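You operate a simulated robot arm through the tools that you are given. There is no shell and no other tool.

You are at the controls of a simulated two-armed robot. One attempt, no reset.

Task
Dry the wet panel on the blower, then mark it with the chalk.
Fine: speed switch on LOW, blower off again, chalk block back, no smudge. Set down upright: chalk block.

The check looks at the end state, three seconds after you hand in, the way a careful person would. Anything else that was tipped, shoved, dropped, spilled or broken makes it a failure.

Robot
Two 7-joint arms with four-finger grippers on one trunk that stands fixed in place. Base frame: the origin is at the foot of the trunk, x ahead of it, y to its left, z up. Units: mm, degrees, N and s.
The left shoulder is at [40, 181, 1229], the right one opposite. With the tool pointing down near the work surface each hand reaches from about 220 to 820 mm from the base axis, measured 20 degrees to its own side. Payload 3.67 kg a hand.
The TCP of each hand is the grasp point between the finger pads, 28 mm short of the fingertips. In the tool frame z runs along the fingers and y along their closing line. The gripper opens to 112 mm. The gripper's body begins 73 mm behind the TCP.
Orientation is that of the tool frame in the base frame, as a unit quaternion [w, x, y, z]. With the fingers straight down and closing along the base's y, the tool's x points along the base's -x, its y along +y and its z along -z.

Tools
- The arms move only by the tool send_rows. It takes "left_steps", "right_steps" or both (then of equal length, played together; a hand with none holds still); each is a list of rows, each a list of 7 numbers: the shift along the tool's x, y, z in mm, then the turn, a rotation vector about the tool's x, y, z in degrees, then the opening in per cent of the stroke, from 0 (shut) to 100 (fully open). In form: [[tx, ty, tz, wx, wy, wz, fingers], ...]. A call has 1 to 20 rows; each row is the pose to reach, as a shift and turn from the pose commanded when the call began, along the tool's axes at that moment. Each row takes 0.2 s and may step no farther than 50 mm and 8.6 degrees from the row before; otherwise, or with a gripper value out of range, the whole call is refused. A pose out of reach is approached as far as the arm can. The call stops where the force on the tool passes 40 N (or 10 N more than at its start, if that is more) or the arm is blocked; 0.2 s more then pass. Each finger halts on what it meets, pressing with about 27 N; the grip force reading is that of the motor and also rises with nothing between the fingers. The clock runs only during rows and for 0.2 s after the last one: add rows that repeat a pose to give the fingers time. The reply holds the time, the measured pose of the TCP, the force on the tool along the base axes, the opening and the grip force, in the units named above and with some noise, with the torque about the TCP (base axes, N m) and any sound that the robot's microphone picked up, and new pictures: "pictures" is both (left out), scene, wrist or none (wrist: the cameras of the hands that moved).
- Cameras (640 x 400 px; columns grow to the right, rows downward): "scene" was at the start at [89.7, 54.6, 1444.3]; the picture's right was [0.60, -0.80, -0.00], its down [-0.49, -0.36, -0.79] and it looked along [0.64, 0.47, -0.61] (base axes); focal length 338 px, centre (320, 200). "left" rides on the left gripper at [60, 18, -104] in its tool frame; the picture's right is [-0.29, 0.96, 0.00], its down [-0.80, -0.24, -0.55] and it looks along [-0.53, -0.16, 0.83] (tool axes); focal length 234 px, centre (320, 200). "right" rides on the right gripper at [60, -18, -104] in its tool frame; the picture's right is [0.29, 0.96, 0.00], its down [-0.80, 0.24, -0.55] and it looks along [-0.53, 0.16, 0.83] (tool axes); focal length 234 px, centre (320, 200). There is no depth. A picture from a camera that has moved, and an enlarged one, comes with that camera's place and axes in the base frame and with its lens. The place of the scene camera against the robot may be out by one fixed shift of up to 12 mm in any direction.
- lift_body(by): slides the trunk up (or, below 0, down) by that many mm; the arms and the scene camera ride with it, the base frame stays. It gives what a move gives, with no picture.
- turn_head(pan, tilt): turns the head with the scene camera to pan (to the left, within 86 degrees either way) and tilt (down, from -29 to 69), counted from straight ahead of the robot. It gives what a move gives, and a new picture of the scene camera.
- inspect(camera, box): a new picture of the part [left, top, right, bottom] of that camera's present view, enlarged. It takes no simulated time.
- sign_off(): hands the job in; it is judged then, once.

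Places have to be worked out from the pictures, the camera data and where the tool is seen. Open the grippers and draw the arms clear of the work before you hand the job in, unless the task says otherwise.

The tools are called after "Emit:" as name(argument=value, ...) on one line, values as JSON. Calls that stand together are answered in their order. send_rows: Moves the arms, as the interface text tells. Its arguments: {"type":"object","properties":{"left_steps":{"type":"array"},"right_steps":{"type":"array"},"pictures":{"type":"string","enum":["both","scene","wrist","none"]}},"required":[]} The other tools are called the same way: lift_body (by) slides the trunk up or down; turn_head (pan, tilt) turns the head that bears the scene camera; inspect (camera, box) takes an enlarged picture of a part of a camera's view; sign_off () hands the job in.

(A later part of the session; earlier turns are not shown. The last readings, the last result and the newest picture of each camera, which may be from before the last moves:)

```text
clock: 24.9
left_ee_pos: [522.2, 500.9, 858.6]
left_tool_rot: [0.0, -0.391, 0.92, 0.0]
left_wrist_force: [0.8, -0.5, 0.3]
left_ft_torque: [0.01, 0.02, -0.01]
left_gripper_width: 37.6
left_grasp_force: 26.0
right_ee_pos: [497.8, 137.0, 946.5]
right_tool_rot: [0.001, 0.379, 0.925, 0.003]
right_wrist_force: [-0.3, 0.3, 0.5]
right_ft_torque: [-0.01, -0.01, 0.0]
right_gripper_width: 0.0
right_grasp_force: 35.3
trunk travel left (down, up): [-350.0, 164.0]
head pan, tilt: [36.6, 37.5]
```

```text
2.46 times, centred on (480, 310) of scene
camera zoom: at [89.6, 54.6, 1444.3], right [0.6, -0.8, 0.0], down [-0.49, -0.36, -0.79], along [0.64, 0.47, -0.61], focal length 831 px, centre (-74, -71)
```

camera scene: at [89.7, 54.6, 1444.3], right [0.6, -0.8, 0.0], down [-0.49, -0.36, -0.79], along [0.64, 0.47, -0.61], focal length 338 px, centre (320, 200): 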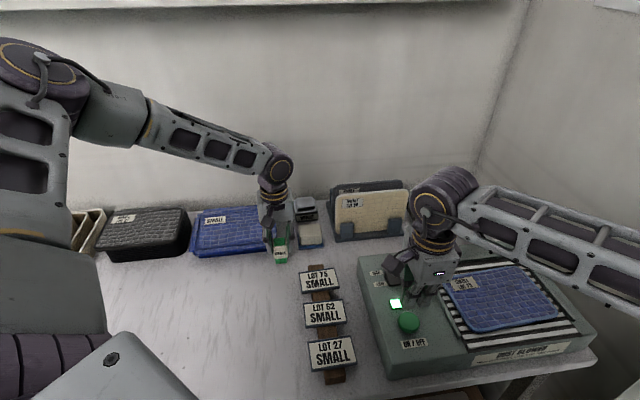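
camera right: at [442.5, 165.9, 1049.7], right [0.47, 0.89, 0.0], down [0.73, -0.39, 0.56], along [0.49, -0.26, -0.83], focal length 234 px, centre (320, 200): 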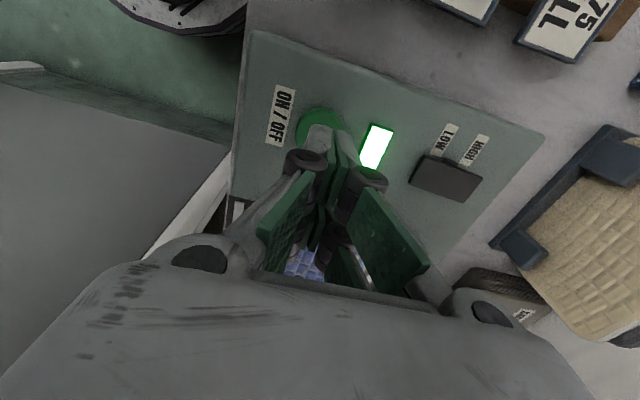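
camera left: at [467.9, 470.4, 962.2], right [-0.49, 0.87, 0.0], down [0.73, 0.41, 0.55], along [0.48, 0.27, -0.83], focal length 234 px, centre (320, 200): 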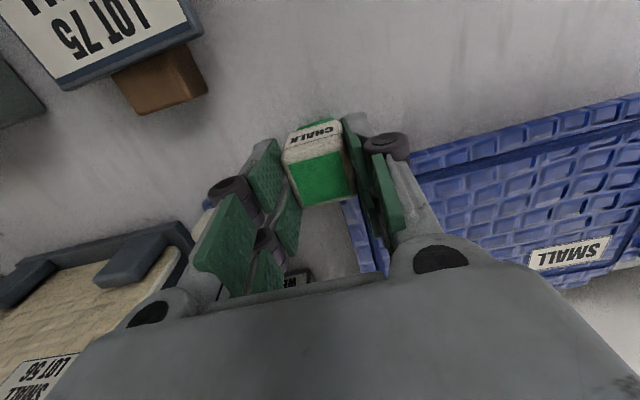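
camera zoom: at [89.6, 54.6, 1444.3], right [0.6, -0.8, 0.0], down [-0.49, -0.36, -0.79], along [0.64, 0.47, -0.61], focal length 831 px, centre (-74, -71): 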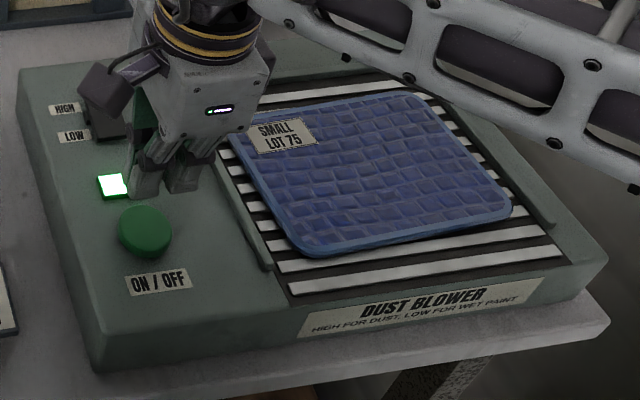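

The panel's look is hard to judge at this scale; I compare a tight crop now and after more drying time.

Emit:
inspect(camera="scene", box=[480, 275, 530, 307])

Emit:
send_rows(left_steps=[[0, 0, 0, 0, 0, 0, 10], [0, 0, 0, 0, 0, 0, 10], [0, 0, 0, 0, 0, 0, 10], [0, 0, 0, 0, 0, 0, 10], [0, 0, 0, 0, 0, 0, 10], [0, 0, 0, 0, 0, 0, 10], [0, 0, 0, 0, 0, 0, 10], [0, 0, 0, 0, 0, 0, 10], [0, 0, 0, 0, 0, 0, 10], [0, 0, 0, 0, 0, 0, 10], [0, 0, 0, 0, 0, 0, 10], [0, 0, 0, 0, 0, 0, 10], [0, 0, 0, 0, 0, 0, 10], [0, 0, 0, 0, 0, 0, 10], [0, 0, 0, 0, 0, 0, 10], [0, 0, 0, 0, 0, 0, 10], [0, 0, 0, 0, 0, 0, 10], [0, 0, 0, 0, 0, 0, 10], [0, 0, 0, 0, 0, 0, 10], [0, 0, 0, 0, 0, 0, 10]], pictures="none")

Emit:
send_rows(left_steps=[[0, 0, 0, 0, 0, 0, 10], [0, 0, 0, 0, 0, 0, 10], [0, 0, 0, 0, 0, 0, 10], [0, 0, 0, 0, 0, 0, 10], [0, 0, 0, 0, 0, 0, 10], [0, 0, 0, 0, 0, 0, 10], [0, 0, 0, 0, 0, 0, 10], [0, 0, 0, 0, 0, 0, 10], [0, 0, 0, 0, 0, 0, 10], [0, 0, 0, 0, 0, 0, 10], [0, 0, 0, 0, 0, 0, 10], [0, 0, 0, 0, 0, 0, 10], [0, 0, 0, 0, 0, 0, 10], [0, 0, 0, 0, 0, 0, 10], [0, 0, 0, 0, 0, 0, 10], [0, 0, 0, 0, 0, 0, 10], [0, 0, 0, 0, 0, 0, 10], [0, 0, 0, 0, 0, 0, 10], [0, 0, 0, 0, 0, 0, 10], [0, 0, 0, 0, 0, 0, 10]], pictures="none")

Emit:
inspect(camera="scene", box=[480, 275, 530, 307])

Emit:
inspect(camera="scene", box=[350, 230, 610, 390])

```text
12.50 times, centred on (505, 291) of scene
camera zoom: at [89.6, 54.6, 1444.3], right [0.6, -0.8, 0.0], down [-0.49, -0.36, -0.79], along [0.64, 0.47, -0.61], focal length 4220 px, centre (-1992, -938)
```

zoom: 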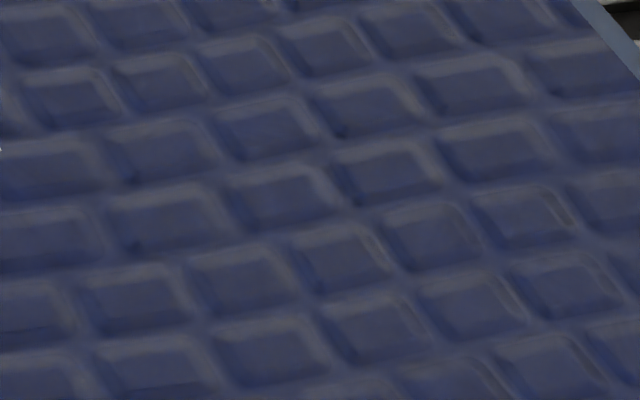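

```text
clock: 29.1
left_ee_pos: [521.9, 501.8, 857.7]
left_tool_rot: [0.0, -0.391, 0.92, 0.0]
left_wrist_force: [0.2, 0.2, 0.9]
left_ft_torque: [0.0, 0.02, 0.0]
left_gripper_width: 37.5
left_grasp_force: 26.7
right_ee_pos: [497.5, 137.2, 945.5]
right_tool_rot: [0.002, 0.379, 0.926, 0.002]
right_wrist_force: [-0.6, 0.3, 0.1]
right_ft_torque: [0.01, -0.02, 0.04]
right_gripper_width: 0.2
right_grasp_force: 35.5
trunk travel left (down, up): [-350.0, 164.0]
head pan, tilt: [36.6, 37.5]
```

```text
clock: 33.3
left_ee_pos: [523.8, 502.0, 858.1]
left_tool_rot: [0.0, -0.391, 0.92, 0.0]
left_wrist_force: [0.2, -0.2, 0.1]
left_ft_torque: [-0.01, 0.03, 0.03]
left_gripper_width: 37.4
left_grasp_force: 27.1
right_ee_pos: [497.6, 137.0, 946.4]
right_tool_rot: [0.002, 0.379, 0.926, 0.003]
right_wrist_force: [-0.4, 0.9, 0.5]
right_ft_torque: [0.05, 0.01, 0.01]
right_gripper_width: 0.0
right_grasp_force: 35.9
trunk travel left (down, up): [-350.0, 164.0]
head pan, tilt: [36.6, 37.5]
```

```text
12.50 times, centred on (505, 291) of scene
camera zoom: at [89.7, 54.6, 1444.3], right [0.6, -0.8, 0.0], down [-0.49, -0.36, -0.79], along [0.64, 0.47, -0.61], focal length 4220 px, centre (-1992, -938)
```

zoom: 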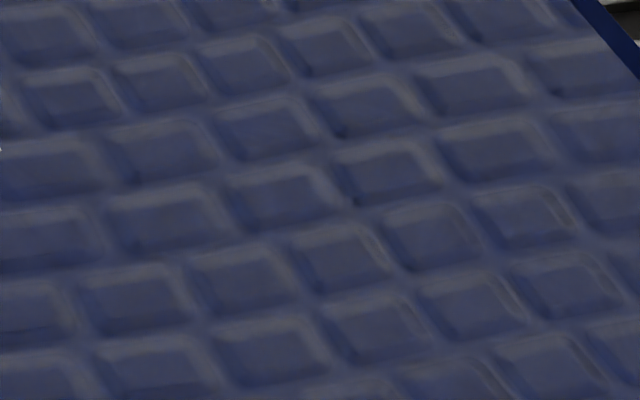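

```text
2.46 times, centred on (480, 310) of scene
camera zoom: at [89.7, 54.6, 1444.3], right [0.6, -0.8, 0.0], down [-0.49, -0.36, -0.79], along [0.64, 0.47, -0.61], focal length 831 px, centre (-74, -71)
```

zoom: 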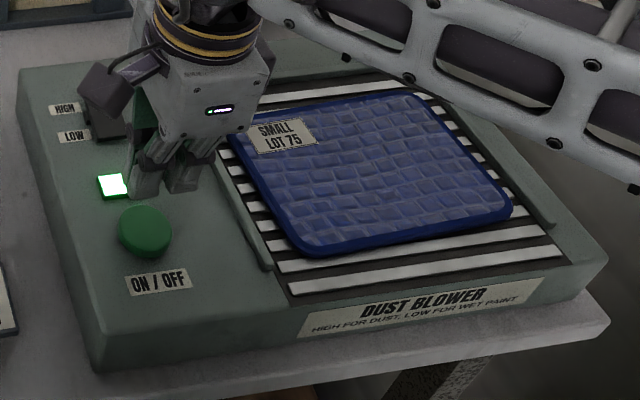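

The panel's wet light-blue rim has turned dark navy, like the dry panels in the stack. I wait another couple of seconds to see whether anything still changes.

Emit:
send_rows(left_steps=[[0, 0, 0, 0, 0, 0, 10], [0, 0, 0, 0, 0, 0, 10], [0, 0, 0, 0, 0, 0, 10], [0, 0, 0, 0, 0, 0, 10], [0, 0, 0, 0, 0, 0, 10], [0, 0, 0, 0, 0, 0, 10], [0, 0, 0, 0, 0, 0, 10], [0, 0, 0, 0, 0, 0, 10], [0, 0, 0, 0, 0, 0, 10], [0, 0, 0, 0, 0, 0, 10], [0, 0, 0, 0, 0, 0, 10], [0, 0, 0, 0, 0, 0, 10], [0, 0, 0, 0, 0, 0, 10], [0, 0, 0, 0, 0, 0, 10], [0, 0, 0, 0, 0, 0, 10]], pictures="none")

Emit:
inspect(camera="scene", box=[430, 255, 570, 345])

Emit:
inspect(camera="right", box=[220, 60, 440, 300])

```text
clock: 36.5
left_ee_pos: [522.5, 501.1, 859.1]
left_tool_rot: [-0.001, -0.392, 0.92, 0.0]
left_wrist_force: [-0.3, 0.3, 0.4]
left_ft_torque: [-0.01, -0.03, 0.01]
left_gripper_width: 37.2
left_grasp_force: 26.8
right_ee_pos: [497.2, 138.3, 946.7]
right_tool_rot: [0.002, 0.379, 0.925, 0.002]
right_wrist_force: [-1.3, -0.5, 0.5]
right_ft_torque: [0.02, 0.02, 0.04]
right_gripper_width: 0.3
right_grasp_force: 35.6
trunk travel left (down, up): [-350.0, 164.0]
head pan, tilt: [36.6, 37.5]
```

```text
4.44 times, centred on (500, 300) of scene
camera zoom: at [89.7, 54.6, 1444.3], right [0.6, -0.8, 0.0], down [-0.49, -0.36, -0.79], along [0.64, 0.47, -0.61], focal length 1500 px, centre (-480, -244)
```

zoom: 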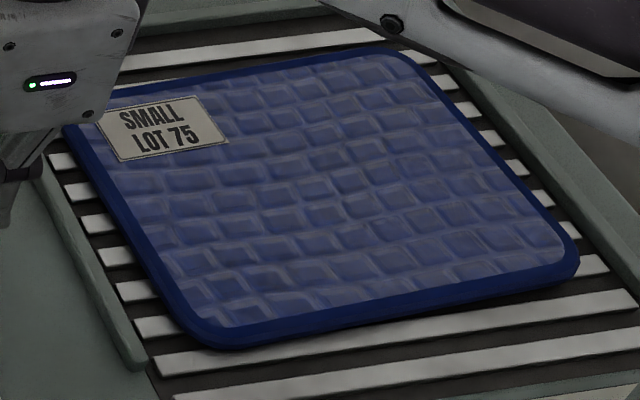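

```text
1.67 times, centred on (330, 180) of right
camera zoom: at [442.3, 165.8, 1049.6], right [0.47, 0.89, 0.01], down [0.73, -0.39, 0.56], along [0.49, -0.26, -0.83], focal length 390 px, centre (303, 233)
```

zoom: 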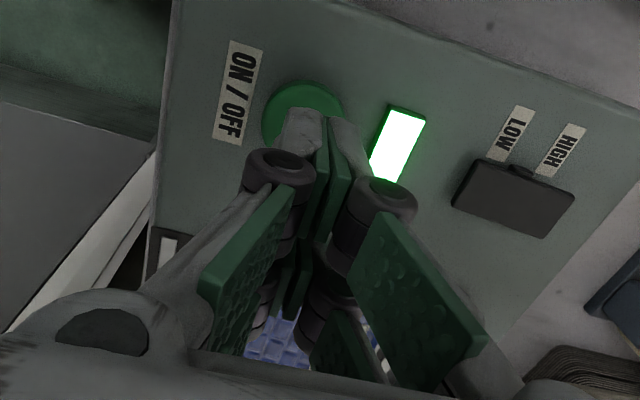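

The panel is dry and unchanged since. I now press the ON/OFF button again, repeating the same descent, to switch the blower off.

Emit:
send_rows(right_steps=[[0, 0, 25, 0, 0, 0, 0], [0, 0, 45, 0, 0, 0, 0], [0, 0, 54, 0, 0, 0, 0], [0, 0, 56, 0, 0, 0, 0], [0, 0, 58, 0, 0, 0, 0], [0, 0, 59, 0, 0, 0, 0], [0, 0, 60, 0, 0, 0, 0]], pictures="scene")

Emit:
inspect(camera="scene", box=[370, 250, 450, 350])

```text
clock: 38.1
left_ee_pos: [522.3, 501.3, 858.6]
left_tool_rot: [-0.001, -0.39, 0.921, 0.0]
left_wrist_force: [-0.3, -0.1, 0.0]
left_ft_torque: [-0.01, -0.03, 0.02]
left_gripper_width: 37.2
left_grasp_force: 27.1
right_ee_pos: [498.3, 136.8, 886.3]
right_tool_rot: [0.002, 0.378, 0.926, 0.005]
right_wrist_force: [-1.7, 0.0, 2.8]
right_ft_torque: [-0.01, 0.03, 0.03]
right_gripper_width: 5.9
right_grasp_force: 35.5
trunk travel left (down, up): [-350.0, 164.0]
head pan, tilt: [36.6, 37.5]
heard: click
camera scene: at [89.2, 54.6, 1444.4], right [0.6, -0.8, 0.0], down [-0.49, -0.36, -0.79], along [0.64, 0.47, -0.61], focal length 338 px, centre (320, 200)
```

scene: 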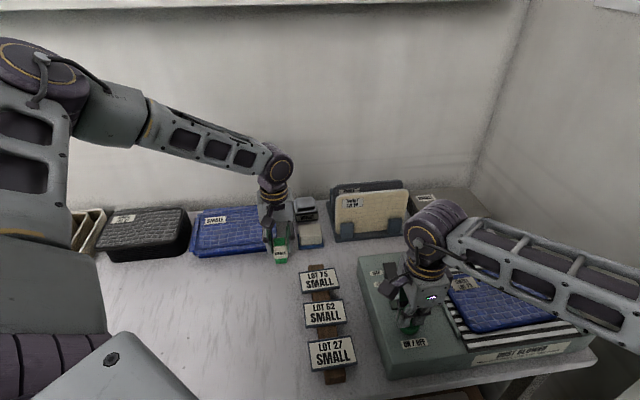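

```text
4.00 times, centred on (410, 300) of scene
camera zoom: at [89.2, 54.6, 1444.4], right [0.6, -0.8, 0.0], down [-0.49, -0.36, -0.79], along [0.64, 0.47, -0.61], focal length 1350 px, centre (-40, -200)
```

zoom: 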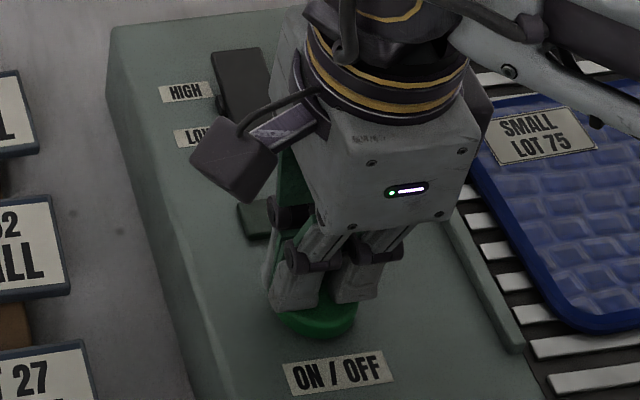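

The click came and the lamp is dark: the blower is off, rocker still on LOW. I lift the right hand straight up and draw it well back to the right to clear space for the left arm.

Emit:
send_rows(right_steps=[[0, 0, -6, 0, 0, 0, 0], [0, 0, -40, 0, 0, 0, 0], [0, 0, -85, 0, 0, 0, 0], [0, 0, -130, 0, 0, 0, 0], [-22, -38, -145, 0, 0, 0, 0], [-44, -76, -160, 0, 0, 0, 0], [-67, -114, -175, 0, 0, 0, 0], [-89, -152, -190, 0, 0, 0, 0], [-112, -191, -205, 0, 0, 0, 0], [-134, -229, -220, 0, 0, 0, 0], [-157, -267, -235, 0, 0, 0, 0], [-179, -305, -250, 0, 0, 0, 0], [-201, -344, -260, 0, 0, 0, 0], [-201, -344, -260, 0, 0, 0, 0]], pictures="both")

Emit:
inspect(camera="scene", box=[350, 230, 610, 390])

Emit:
inspect(camera="scene", box=[360, 250, 430, 294])

```text
clock: 41.1
left_ee_pos: [519.0, 508.3, 856.3]
left_tool_rot: [0.0, -0.391, 0.921, -0.004]
left_wrist_force: [-0.3, -0.1, -0.4]
left_ft_torque: [0.04, 0.02, -0.01]
left_gripper_width: 37.3
left_grasp_force: 26.7
right_ee_pos: [395.0, -240.8, 1148.0]
right_tool_rot: [0.004, 0.379, 0.926, -0.001]
right_wrist_force: [-1.0, -0.3, 0.9]
right_ft_torque: [-0.02, -0.01, -0.01]
right_gripper_width: 0.0
right_grasp_force: 35.7
trunk travel left (down, up): [-350.0, 164.0]
head pan, tilt: [36.6, 37.5]
camera scene: at [84.4, 64.6, 1444.2], right [0.59, -0.8, 0.01], down [-0.49, -0.37, -0.79], along [0.64, 0.47, -0.61], focal length 338 px, centre (320, 200)
camera right: at [339.0, -212.2, 1251.7], right [0.47, 0.88, 0.0], down [0.73, -0.39, 0.56], along [0.5, -0.26, -0.83], focal length 234 px, centre (320, 200)
```

scene: 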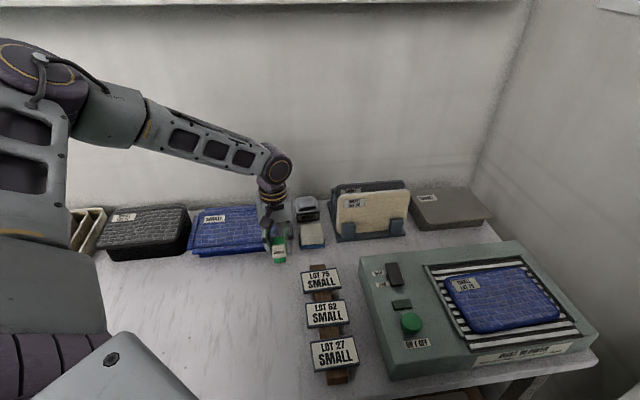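
right: 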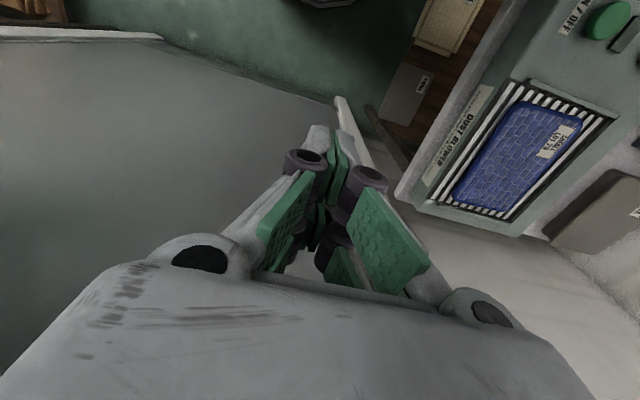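

```text
2.46 times, centred on (480, 310) of scene
camera zoom: at [84.4, 64.6, 1444.2], right [0.59, -0.8, 0.01], down [-0.49, -0.37, -0.79], along [0.64, 0.47, -0.61], focal length 831 px, centre (-74, -71)
```

zoom: 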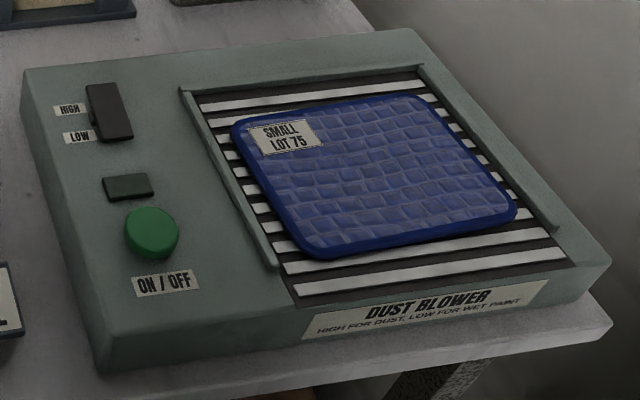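

```text
9.09 times, centred on (395, 272) of scene
camera zoom: at [84.4, 64.6, 1444.2], right [0.59, -0.8, 0.01], down [-0.49, -0.37, -0.79], along [0.64, 0.47, -0.61], focal length 3069 px, centre (-362, -454)
```

zoom: 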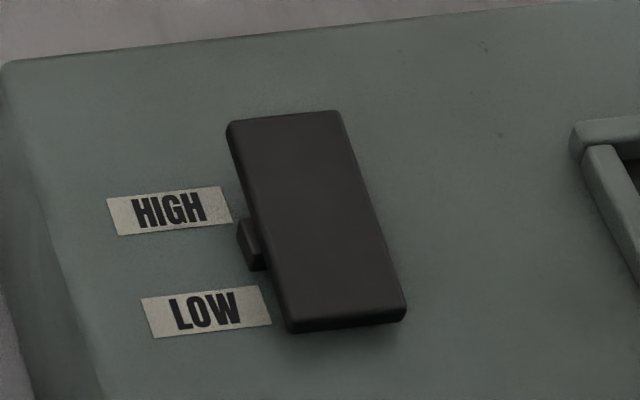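

The trunk swayed with that fast retreat: the scene camera and the left hand read about 7 mm off. I let it settle and check that the chalk and tray are undisturbed.

Emit:
send_rows(left_steps=[[0, 0, 0, 0, 0, 0, 10], [0, 0, 0, 0, 0, 0, 10], [0, 0, 0, 0, 0, 0, 10], [0, 0, 0, 0, 0, 0, 10], [0, 0, 0, 0, 0, 0, 10]], pictures="both")

Emit:
inspect(camera="left", box=[220, 70, 420, 230])

Emit:
inspect(camera="scene", box=[230, 190, 330, 270])

Emit:
inspect(camera="scene", box=[0, 190, 300, 380])

```text
clock: 42.3
left_ee_pos: [519.6, 507.4, 856.4]
left_tool_rot: [0.001, -0.391, 0.92, -0.004]
left_wrist_force: [-0.5, -0.7, -0.8]
left_ft_torque: [0.01, 0.03, 0.03]
left_gripper_width: 37.3
left_grasp_force: 27.2
right_ee_pos: [395.1, -241.9, 1149.2]
right_tool_rot: [0.004, 0.379, 0.925, 0.0]
right_wrist_force: [0.0, 0.5, 0.4]
right_ft_torque: [0.01, 0.02, -0.01]
right_gripper_width: 0.0
right_grasp_force: 35.8
trunk travel left (down, up): [-350.0, 164.0]
head pan, tilt: [36.6, 37.5]
camera scene: at [84.4, 64.9, 1444.3], right [0.6, -0.8, 0.01], down [-0.49, -0.37, -0.79], along [0.64, 0.47, -0.61], focal length 338 px, centre (320, 200)
camera left: at [464.5, 477.0, 960.4], right [-0.49, 0.87, -0.01], down [0.72, 0.41, 0.55], along [0.49, 0.26, -0.83], focal length 234 px, centre (320, 200)
```

scene: 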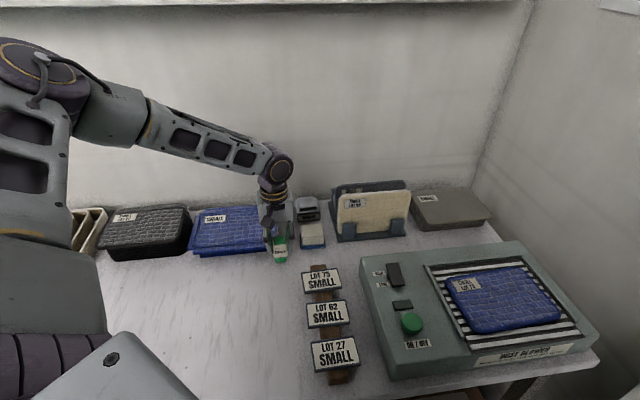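
left: 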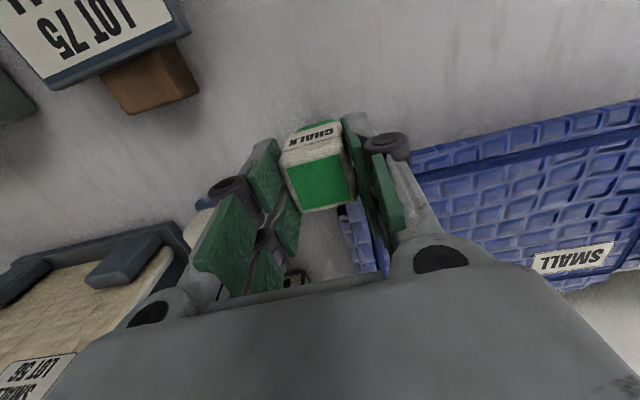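

```text
2.50 times, centred on (320, 150) of left
camera zoom: at [464.5, 477.0, 960.4], right [-0.49, 0.87, -0.01], down [0.72, 0.41, 0.55], along [0.49, 0.26, -0.83], focal length 585 px, centre (320, 325)
```

zoom: 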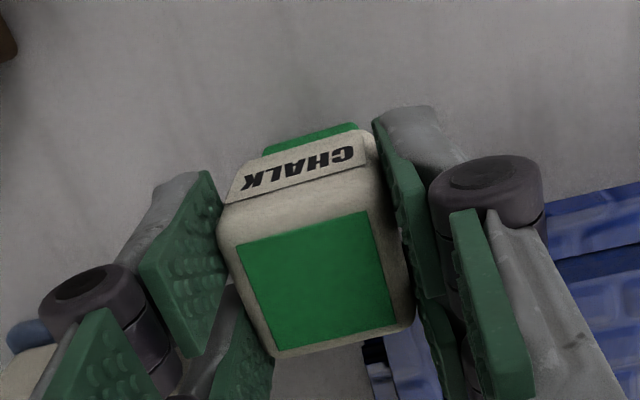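

```text
5.00 times, centred on (280, 230) of scene
camera zoom: at [84.4, 64.9, 1444.3], right [0.6, -0.8, 0.01], down [-0.49, -0.37, -0.79], along [0.64, 0.47, -0.61], focal length 1688 px, centre (520, 50)
```

zoom: 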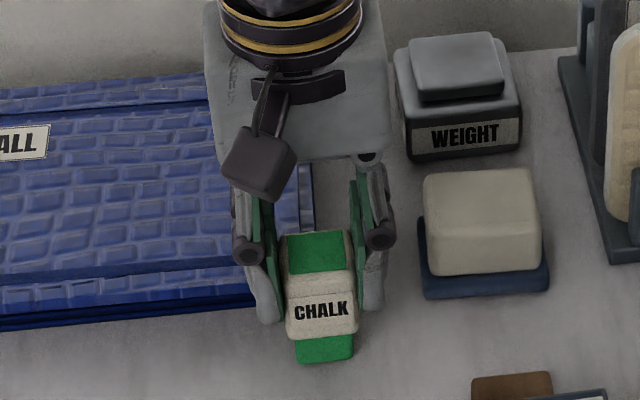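

```text
2.11 times, centred on (150, 285) of scene
camera zoom: at [84.4, 64.9, 1444.3], right [0.6, -0.8, 0.01], down [-0.49, -0.37, -0.79], along [0.64, 0.47, -0.61], focal length 711 px, centre (678, 21)
```

zoom: 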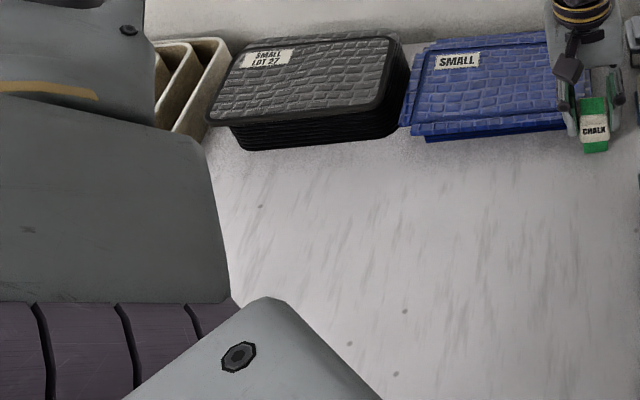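

The sway persists as a slight lean. I look closely at the tray by the chalk, and at the right arm, to see whether something was touched.

Emit:
inspect(camera="scene", box=[180, 195, 300, 270])

Emit:
inspect(camera="right", box=[0, 0, 640, 400])

Emit:
inspect(camera="left", box=[320, 80, 640, 300])

```text
5.33 times, centred on (240, 232) of scene
camera zoom: at [84.4, 64.9, 1444.3], right [0.6, -0.8, 0.01], down [-0.49, -0.37, -0.79], along [0.64, 0.47, -0.61], focal length 1801 px, centre (747, 27)
```

zoom: 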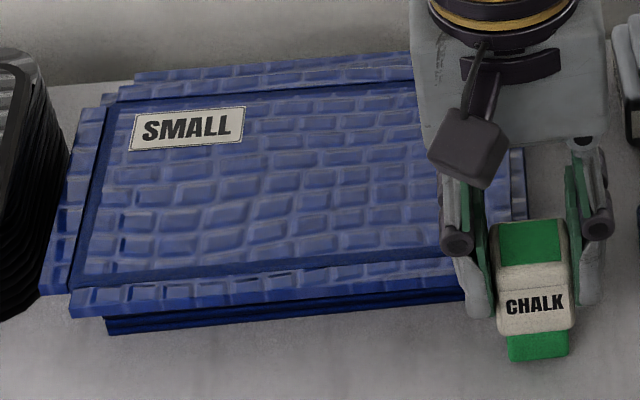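

```text
1.00 times, centred on (320, 200) of right (not enlarged: the box is as wide or as high as the picture)
camera zoom: at [339.4, -212.2, 1251.4], right [0.47, 0.89, 0.0], down [0.73, -0.39, 0.56], along [0.5, -0.26, -0.83], focal length 234 px, centre (320, 200)
```

zoom: 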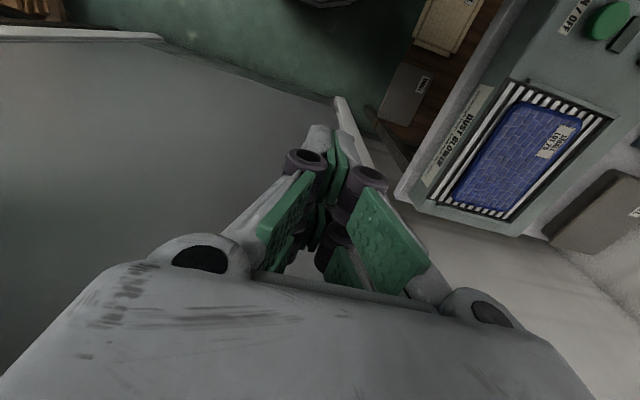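

```text
1.82 times, centred on (480, 190) of left
camera zoom: at [464.5, 477.0, 960.4], right [-0.49, 0.87, -0.01], down [0.72, 0.41, 0.55], along [0.49, 0.26, -0.83], focal length 426 px, centre (29, 218)
```

zoom: 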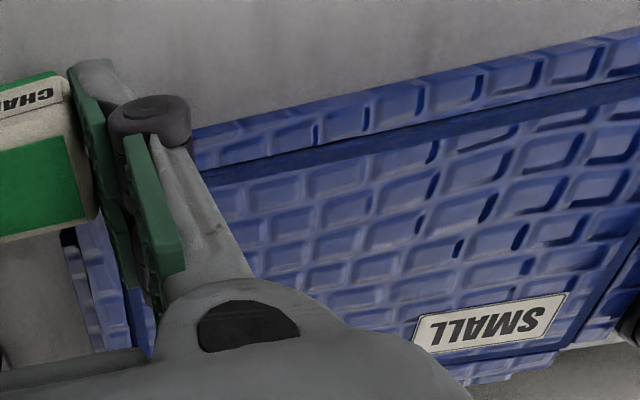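

It looks as if the lean nudged the chalk toward the blue stack by several millimetres. I ease the chalk back to its original spot, away from the stack, and then lift it clear before doing anything else.

Emit:
send_rows(left_steps=[[1.3, -3.4, -1, 0, 0, 0, 10], [2.6, -6.7, -2, 0, 0, 0, 10], [2.6, -7.5, -6, 0, 0, 0, 10], [2.6, -7.5, -16, 0, 0, 0, 10], [2.6, -7.5, -36, 0, 0, 0, 10], [2.6, -7.5, -66, 0, 0, 0, 10], [2.6, -7.5, -100, 0, 0, 0, 10], [2.6, -7.5, -100, 0, 0, 0, 10]], pictures="both")

Emit:
inspect(camera="scene", box=[180, 195, 300, 270])

Emit:
inspect(camera="left", box=[220, 70, 420, 230])

```text
clock: 44.1
left_ee_pos: [523.0, 499.6, 955.2]
left_tool_rot: [0.0, -0.392, 0.92, -0.004]
left_wrist_force: [0.6, -0.5, 0.7]
left_ft_torque: [-0.02, -0.02, -0.01]
left_gripper_width: 11.1
left_grasp_force: 0.2
right_ee_pos: [395.3, -241.0, 1148.0]
right_tool_rot: [0.004, 0.379, 0.925, -0.001]
right_wrist_force: [1.2, -0.1, 0.4]
right_ft_torque: [-0.01, -0.03, 0.0]
right_gripper_width: 0.0
right_grasp_force: 36.0
trunk travel left (down, up): [-350.0, 164.0]
head pan, tilt: [36.6, 37.5]
camera scene: at [84.4, 64.8, 1444.2], right [0.6, -0.8, 0.01], down [-0.49, -0.37, -0.79], along [0.64, 0.47, -0.61], focal length 338 px, centre (320, 200)
camera left: at [467.5, 469.2, 1059.5], right [-0.49, 0.87, -0.01], down [0.72, 0.41, 0.55], along [0.49, 0.26, -0.83], focal length 234 px, centre (320, 200)
```

scene: 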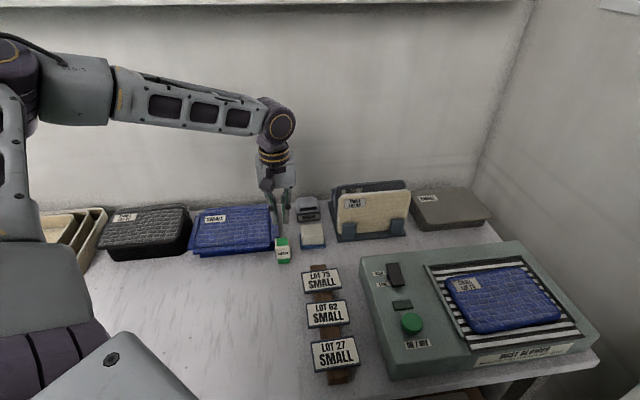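
left: 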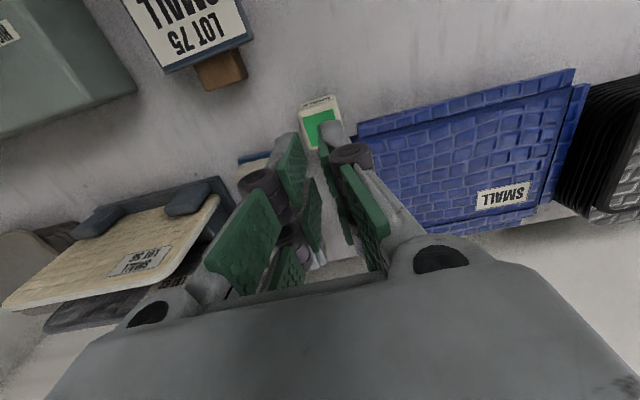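

```text
5.33 times, centred on (240, 232) of scene
camera zoom: at [84.4, 64.8, 1444.2], right [0.6, -0.8, 0.01], down [-0.49, -0.37, -0.79], along [0.64, 0.47, -0.61], focal length 1801 px, centre (747, 27)
```

zoom: 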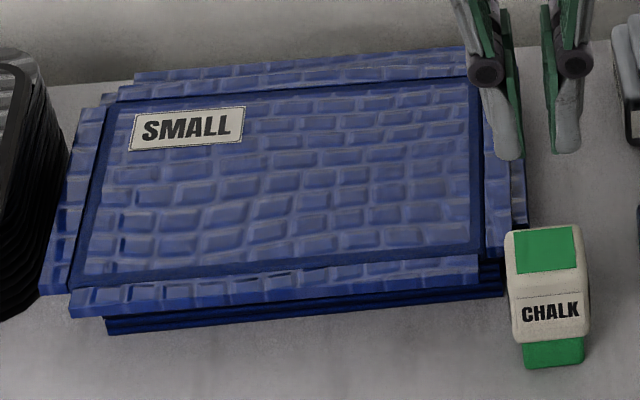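

```text
2.50 times, centred on (320, 150) of left
camera zoom: at [467.5, 469.2, 1059.5], right [-0.49, 0.87, -0.01], down [0.72, 0.41, 0.55], along [0.49, 0.26, -0.83], focal length 585 px, centre (320, 325)
```

zoom: 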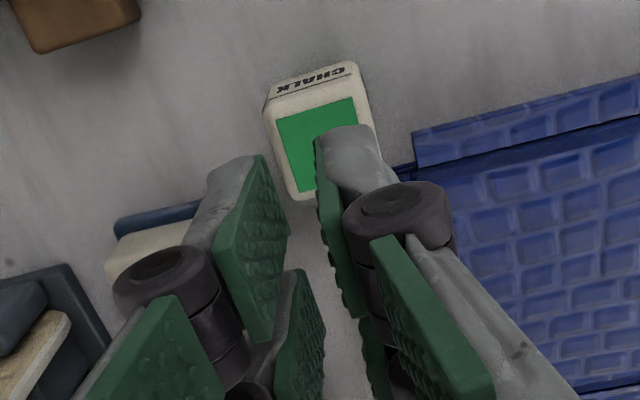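

The chalk slipped out of the shallow grip but stands upright at its place. However, the upper panels of the blue stack were shoved to the left by the sway; first I find out why the trunk leans, by looking at the right arm.

Emit:
turn_head(pan=-45, tilt=25)

```text
clock: 45.6
left_ee_pos: [522.4, 498.7, 955.8]
left_tool_rot: [-0.001, -0.39, 0.921, -0.005]
left_wrist_force: [0.0, 0.2, -0.2]
left_ft_torque: [-0.03, 0.0, 0.04]
left_gripper_width: 11.2
left_grasp_force: 0.0
right_ee_pos: [395.4, -241.4, 1149.3]
right_tool_rot: [0.004, 0.378, 0.926, 0.0]
right_wrist_force: [-0.7, -0.1, 0.6]
right_ft_torque: [0.0, 0.01, 0.0]
right_gripper_width: 0.0
right_grasp_force: 36.1
trunk travel left (down, up): [-350.0, 164.0]
head pan, tilt: [-45.0, 25.0]
camera scene: at [79.7, -51.9, 1464.7], right [-0.71, -0.71, 0.0], down [-0.3, 0.29, -0.91], along [0.64, -0.64, -0.42], focal length 338 px, centre (320, 200)
```

scene: 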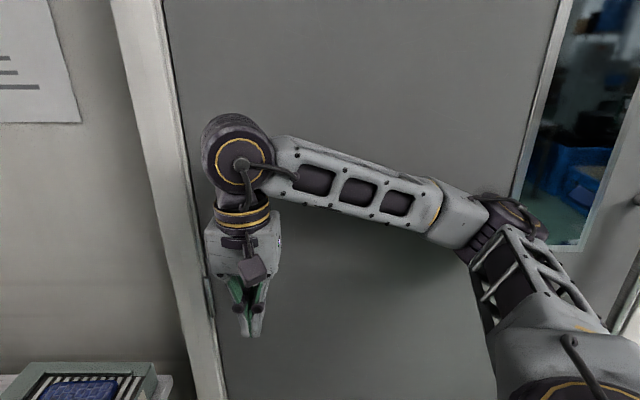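

The right elbow is up against the door on the right; that push is what leans the trunk. I bring the right hand forward and inward until the lean goes away.

Emit:
send_rows(right_steps=[[8, 22, -10, 0, 0, 0, 0], [16, 45, -21, 0, 0, 0, 0], [24, 68, -32, 0, 0, 0, 0], [32, 90, -43, 0, 0, 0, 0], [40.5, 112.8, -53, 0, 0, 0, 0], [40.5, 112.8, -53, 0, 0, 0, 0], [40.5, 112.8, -53, 0, 0, 0, 0]], pictures="scene")

```text
clock: 47.2
left_ee_pos: [511.6, 498.5, 964.2]
left_tool_rot: [0.007, -0.391, 0.92, -0.005]
left_wrist_force: [-0.2, -0.5, -0.7]
left_ft_torque: [-0.02, 0.0, 0.02]
left_gripper_width: 11.1
left_grasp_force: 0.1
right_ee_pos: [431.4, -136.2, 1207.6]
right_tool_rot: [0.011, 0.379, 0.925, 0.005]
right_wrist_force: [0.0, -0.1, 0.2]
right_ft_torque: [0.03, 0.0, 0.0]
right_gripper_width: 0.0
right_grasp_force: 35.2
trunk travel left (down, up): [-350.0, 164.0]
head pan, tilt: [-45.0, 25.0]
camera scene: at [62.0, -55.9, 1465.8], right [-0.71, -0.7, -0.01], down [-0.28, 0.3, -0.91], along [0.65, -0.65, -0.41], focal length 338 px, centre (320, 200)
```

scene: 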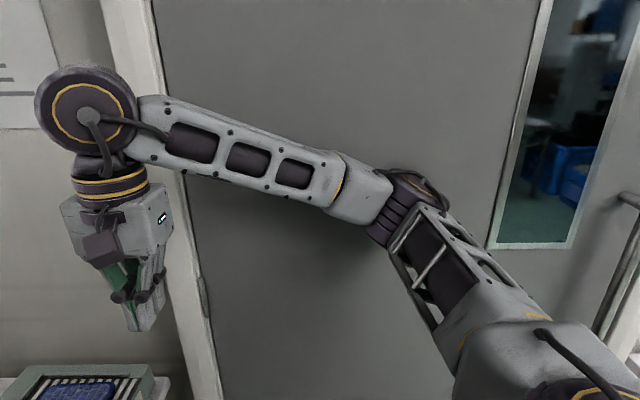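

The lean has increased backward, so the elbow is still rubbing the wall. I continue bringing the right hand back toward its original free pose near [500,40,1220].

Emit:
send_rows(right_steps=[[15, 27, -4, 0, 0, 0, 0], [30, 54, -7, 0, 0, 0, 0], [45, 82, -10, 0, 0, 0, 0], [60, 109, -13, 0, 0, 0, 0], [75, 136, -17, 0, 0, 0, 0], [90, 163.5, -20, 0, 0, 0, 0], [90, 163.5, -20, 0, 0, 0, 0], [90, 163.5, -20, 0, 0, 0, 0]], pictures="scene")

```text
clock: 49.0
left_ee_pos: [525.1, 493.1, 956.8]
left_tool_rot: [0.0, -0.391, 0.92, 0.0]
left_wrist_force: [0.2, -0.9, 0.5]
left_ft_torque: [-0.03, -0.03, -0.01]
left_gripper_width: 11.3
left_grasp_force: 0.0
right_ee_pos: [500.9, 39.1, 1218.6]
right_tool_rot: [0.001, 0.379, 0.925, 0.003]
right_wrist_force: [0.4, -0.3, -0.8]
right_ft_torque: [-0.02, 0.0, 0.0]
right_gripper_width: 0.1
right_grasp_force: 35.9
trunk travel left (down, up): [-350.0, 164.0]
head pan, tilt: [-45.0, 25.0]
camera scene: at [85.2, -62.0, 1463.9], right [-0.71, -0.71, 0.0], down [-0.3, 0.3, -0.91], along [0.64, -0.64, -0.42], focal length 338 px, centre (320, 200)
```

scene: 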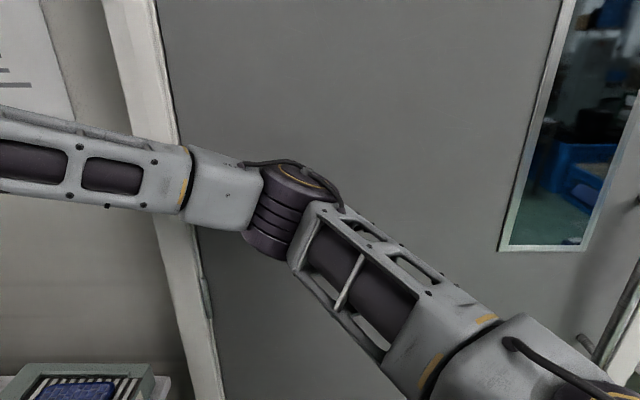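

The lean is gone (left hand reads where commanded) with the right hand back in front. I raise the right hand straight up in place, out of the left arm's later path and with the elbow away from the wall, then turn the head back.

Emit:
send_rows(right_steps=[[0, 0, -25, 0, 0, 0, 0], [0, 0, -50, 0, 0, 0, 0], [0, 0, -75, 0, 0, 0, 0], [0, 0, -100, 0, 0, 0, 0], [0, 0, -125, 0, 0, 0, 0], [0, 0, -150, 0, 0, 0, 0], [0, 0, -150, 0, 0, 0, 0]], pictures="scene")

Emit:
turn_head(pan=36.6, tilt=37.5)

Emit:
inspect(camera="scene", box=[180, 195, 300, 270])

Emit:
inspect(camera="scene", box=[0, 190, 300, 380])

Emit:
inspect(camera="scene", box=[230, 190, 330, 270])

```text
clock: 50.6
left_ee_pos: [526.4, 493.6, 957.0]
left_tool_rot: [0.0, -0.391, 0.92, -0.001]
left_wrist_force: [0.1, 0.4, 0.7]
left_ft_torque: [-0.01, -0.01, -0.01]
left_gripper_width: 11.2
left_grasp_force: 0.0
right_ee_pos: [497.7, 37.8, 1369.9]
right_tool_rot: [0.001, 0.378, 0.926, 0.002]
right_wrist_force: [-0.6, -0.3, 0.5]
right_ft_torque: [0.0, 0.01, 0.04]
right_gripper_width: 0.0
right_grasp_force: 35.3
trunk travel left (down, up): [-350.0, 164.0]
head pan, tilt: [-45.0, 25.0]
camera scene: at [85.7, -62.3, 1463.9], right [-0.71, -0.71, 0.0], down [-0.3, 0.3, -0.91], along [0.64, -0.64, -0.42], focal length 338 px, centre (320, 200)
```

scene: 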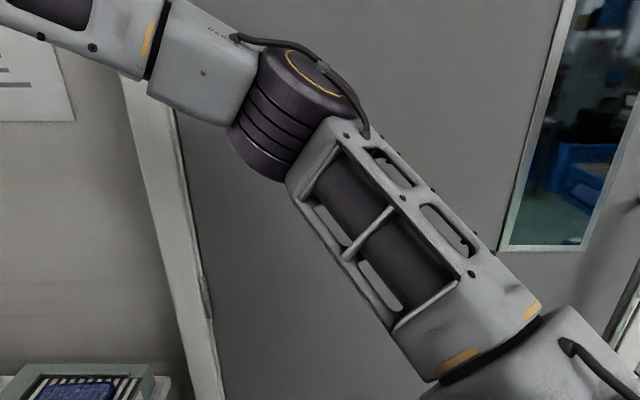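

```text
clock: 52.2
left_ee_pos: [525.8, 493.5, 956.2]
left_tool_rot: [0.0, -0.391, 0.92, 0.0]
left_wrist_force: [-0.1, 0.2, -0.2]
left_ft_torque: [0.0, 0.01, 0.01]
left_gripper_width: 11.2
left_grasp_force: 0.0
right_ee_pos: [496.7, 36.9, 1368.6]
right_tool_rot: [0.001, 0.378, 0.926, 0.002]
right_wrist_force: [-0.1, -0.8, -0.1]
right_ft_torque: [0.01, 0.0, 0.02]
right_gripper_width: 0.0
right_grasp_force: 35.2
trunk travel left (down, up): [-350.0, 164.0]
head pan, tilt: [36.6, 37.5]
camera scene: at [89.7, 54.6, 1444.3], right [0.6, -0.8, 0.0], down [-0.49, -0.36, -0.79], along [0.64, 0.47, -0.61], focal length 338 px, centre (320, 200)
```

scene: 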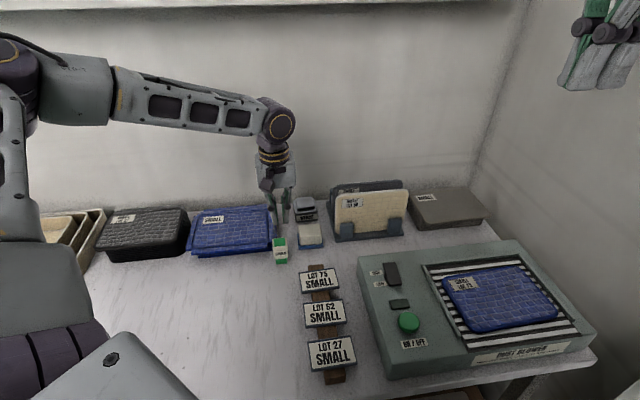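

```text
5.33 times, centred on (240, 232) of scene
camera zoom: at [89.7, 54.6, 1444.3], right [0.6, -0.8, 0.0], down [-0.49, -0.36, -0.79], along [0.64, 0.47, -0.61], focal length 1801 px, centre (747, 27)
```

zoom: 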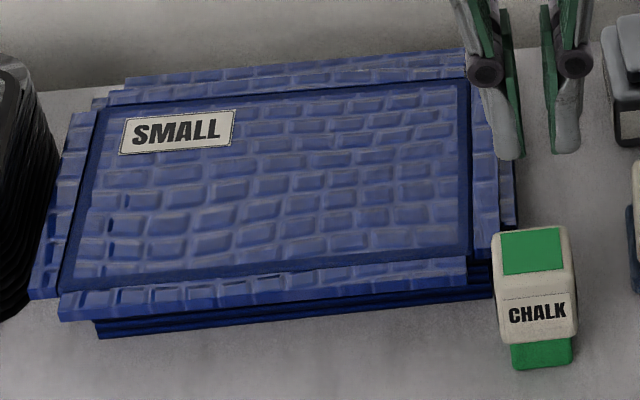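

```text
2.11 times, centred on (150, 285) of scene
camera zoom: at [89.7, 54.6, 1444.3], right [0.6, -0.8, 0.0], down [-0.49, -0.36, -0.79], along [0.64, 0.47, -0.61], focal length 711 px, centre (678, 21)
```

zoom: 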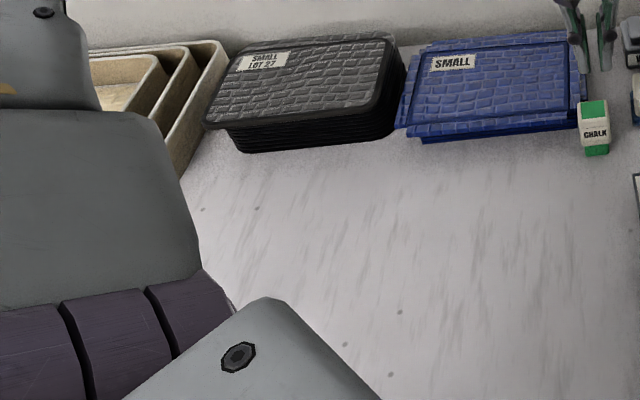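

```text
5.00 times, centred on (280, 230) of scene
camera zoom: at [89.7, 54.6, 1444.3], right [0.6, -0.8, 0.0], down [-0.49, -0.36, -0.79], along [0.64, 0.47, -0.61], focal length 1688 px, centre (520, 50)
```

zoom: 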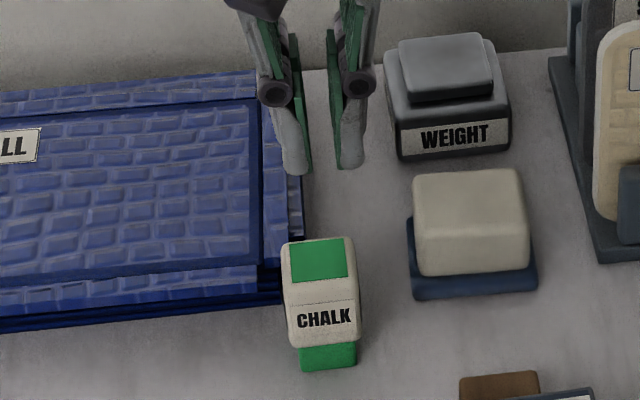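

The camera is back in its exact starting pose, so I can compare: the chalk stands at its original spot, but the upper layer of the blue stack sits about 8 mm too far left of the layers below it. I'll put that right; I move the left hand (opened) up and over to look at the stack's left end closely.

Emit:
send_rows(left_steps=[[0, 0, -45, 0, 0, 0, 40], [0, 0, -93, 0, 0, 0, 70], [-6, 45, -93, 0, 0, 0, 100], [-12, 90, -93, 0, 0, 0, 100], [-18, 137, -93, 0, 0, 0, 100], [-24.4, 184.9, -93, 0, 0, 0, 100], [-24.4, 184.9, -93, 0, 0, 0, 100]], pictures="both")

Emit:
inspect(camera="left", box=[230, 40, 430, 180])

Emit:
inspect(camera="scene", box=[180, 195, 300, 270])

```text
clock: 53.8
left_ee_pos: [410.2, 641.6, 1054.2]
left_tool_rot: [0.0, -0.391, 0.92, 0.0]
left_wrist_force: [1.0, -0.8, -0.1]
left_ft_torque: [0.0, 0.01, 0.01]
left_gripper_width: 111.9
left_grasp_force: 0.0
right_ee_pos: [497.2, 38.9, 1369.6]
right_tool_rot: [0.0, 0.379, 0.925, 0.003]
right_wrist_force: [0.7, 0.0, -0.1]
right_ft_torque: [0.03, -0.01, 0.0]
right_gripper_width: 0.0
right_grasp_force: 35.9
trunk travel left (down, up): [-350.0, 164.0]
head pan, tilt: [36.6, 37.5]
camera scene: at [90.0, 55.3, 1444.3], right [0.6, -0.8, 0.0], down [-0.49, -0.36, -0.79], along [0.64, 0.47, -0.61], focal length 338 px, centre (320, 200)
camera left: at [355.2, 610.1, 1158.0], right [-0.49, 0.87, 0.0], down [0.73, 0.41, 0.55], along [0.48, 0.27, -0.83], focal length 234 px, centre (320, 200)
```

scene: 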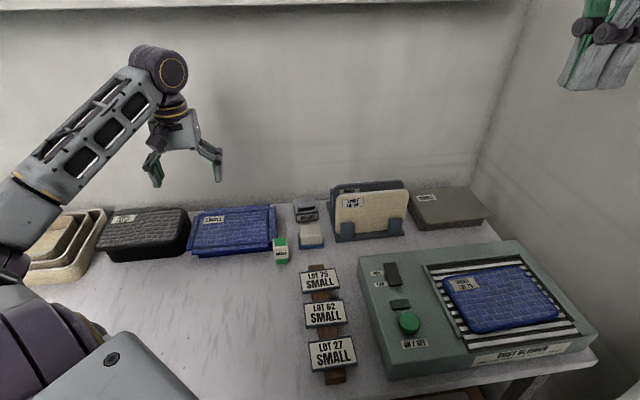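
left: 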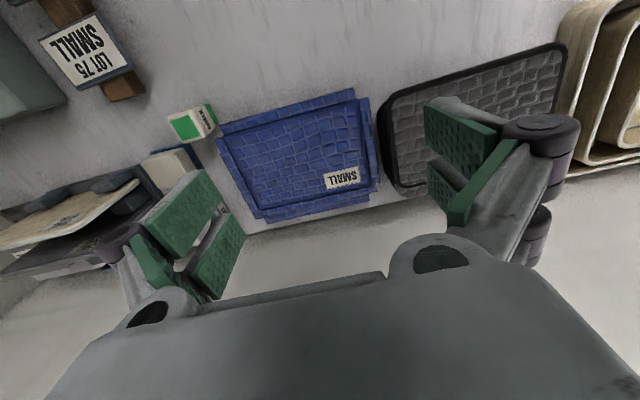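

```text
2.86 times, centred on (330, 110) of left
camera zoom: at [355.2, 610.1, 1158.0], right [-0.49, 0.87, 0.0], down [0.73, 0.41, 0.55], along [0.48, 0.27, -0.83], focal length 669 px, centre (291, 457)
```

zoom: 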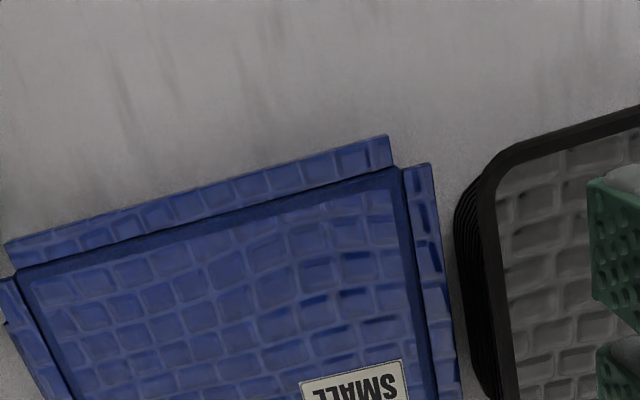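

```text
5.33 times, centred on (240, 232) of scene
camera zoom: at [90.0, 55.3, 1444.3], right [0.6, -0.8, 0.0], down [-0.49, -0.36, -0.79], along [0.64, 0.47, -0.61], focal length 1801 px, centre (747, 27)
```

zoom: 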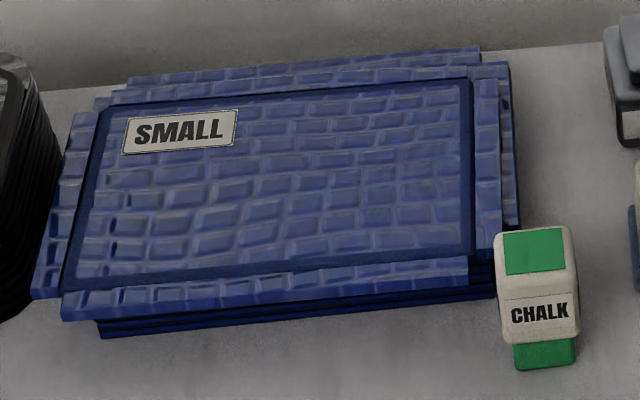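

The wrist view shows the top tray's front-left notch clearly, with free room in front of the black stack. I close the gripper and position it above that notch, ready to push the top tray back along its length by its front flange's left end.

Emit:
send_rows(left_steps=[[6, 20, 0, 0, 0, 0, 60], [12, 42, 0, 0, 0, 0, 20], [16.5, 63, 0, 0, 0, 0, 0], [16.5, 63, 40, 0, 0, 0, 0], [16.5, 63, 80, 0, 0, 0, 0], [16.5, 63, 120, 0, 0, 0, 0], [16.5, 63, 150, 0, 0, 0, 0], [16.5, 63, 150, 0, 0, 0, 0]], pictures="both")

Emit:
inspect(camera="left", box=[230, 40, 430, 180])

Emit:
inspect(camera="scene", box=[130, 190, 250, 270])

```text
clock: 55.6
left_ee_pos: [353.8, 668.6, 902.4]
left_tool_rot: [0.0, -0.39, 0.921, 0.001]
left_wrist_force: [0.5, 0.4, -0.7]
left_ft_torque: [-0.01, 0.05, -0.01]
left_gripper_width: 0.1
left_grasp_force: 27.1
right_ee_pos: [496.8, 37.0, 1368.3]
right_tool_rot: [0.0, 0.379, 0.925, 0.003]
right_wrist_force: [0.0, 0.0, -0.3]
right_ft_torque: [0.0, -0.01, 0.01]
right_gripper_width: 0.1
right_grasp_force: 35.7
trunk travel left (down, up): [-350.0, 164.0]
head pan, tilt: [36.6, 37.5]
camera scene: at [89.3, 54.2, 1444.4], right [0.6, -0.8, 0.0], down [-0.49, -0.36, -0.79], along [0.64, 0.47, -0.61], focal length 338 px, centre (320, 200)
camera left: at [299.0, 638.0, 1005.9], right [-0.49, 0.87, 0.0], down [0.73, 0.41, 0.55], along [0.48, 0.27, -0.83], focal length 234 px, centre (320, 200)
```

scene: 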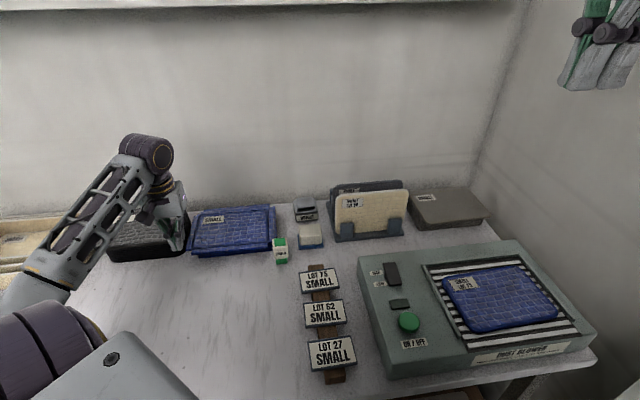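
left: 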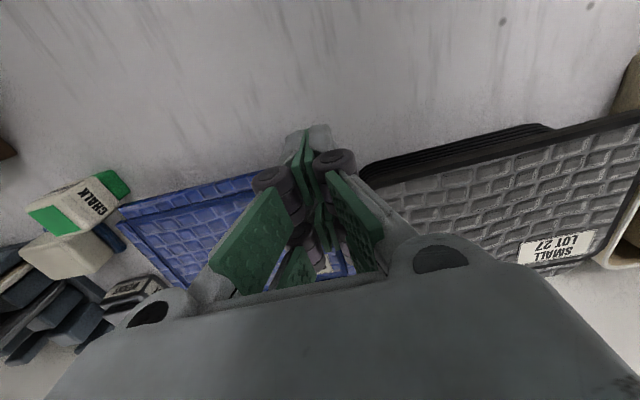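

```text
2.86 times, centred on (330, 110) of left
camera zoom: at [299.0, 638.0, 1005.9], right [-0.49, 0.87, 0.0], down [0.73, 0.41, 0.55], along [0.48, 0.27, -0.83], focal length 669 px, centre (291, 457)
```

zoom: 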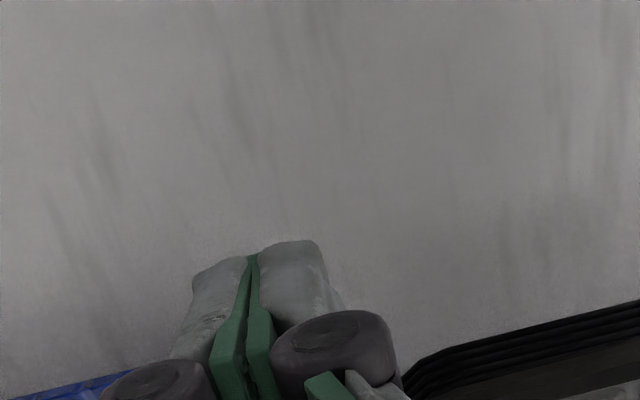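

```text
5.00 times, centred on (190, 230) of scene
camera zoom: at [89.3, 54.2, 1444.4], right [0.6, -0.8, 0.0], down [-0.49, -0.36, -0.79], along [0.64, 0.47, -0.61], focal length 1688 px, centre (970, 50)
```

zoom: 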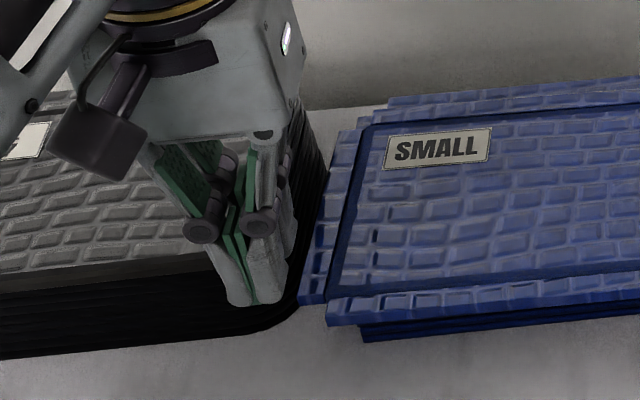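

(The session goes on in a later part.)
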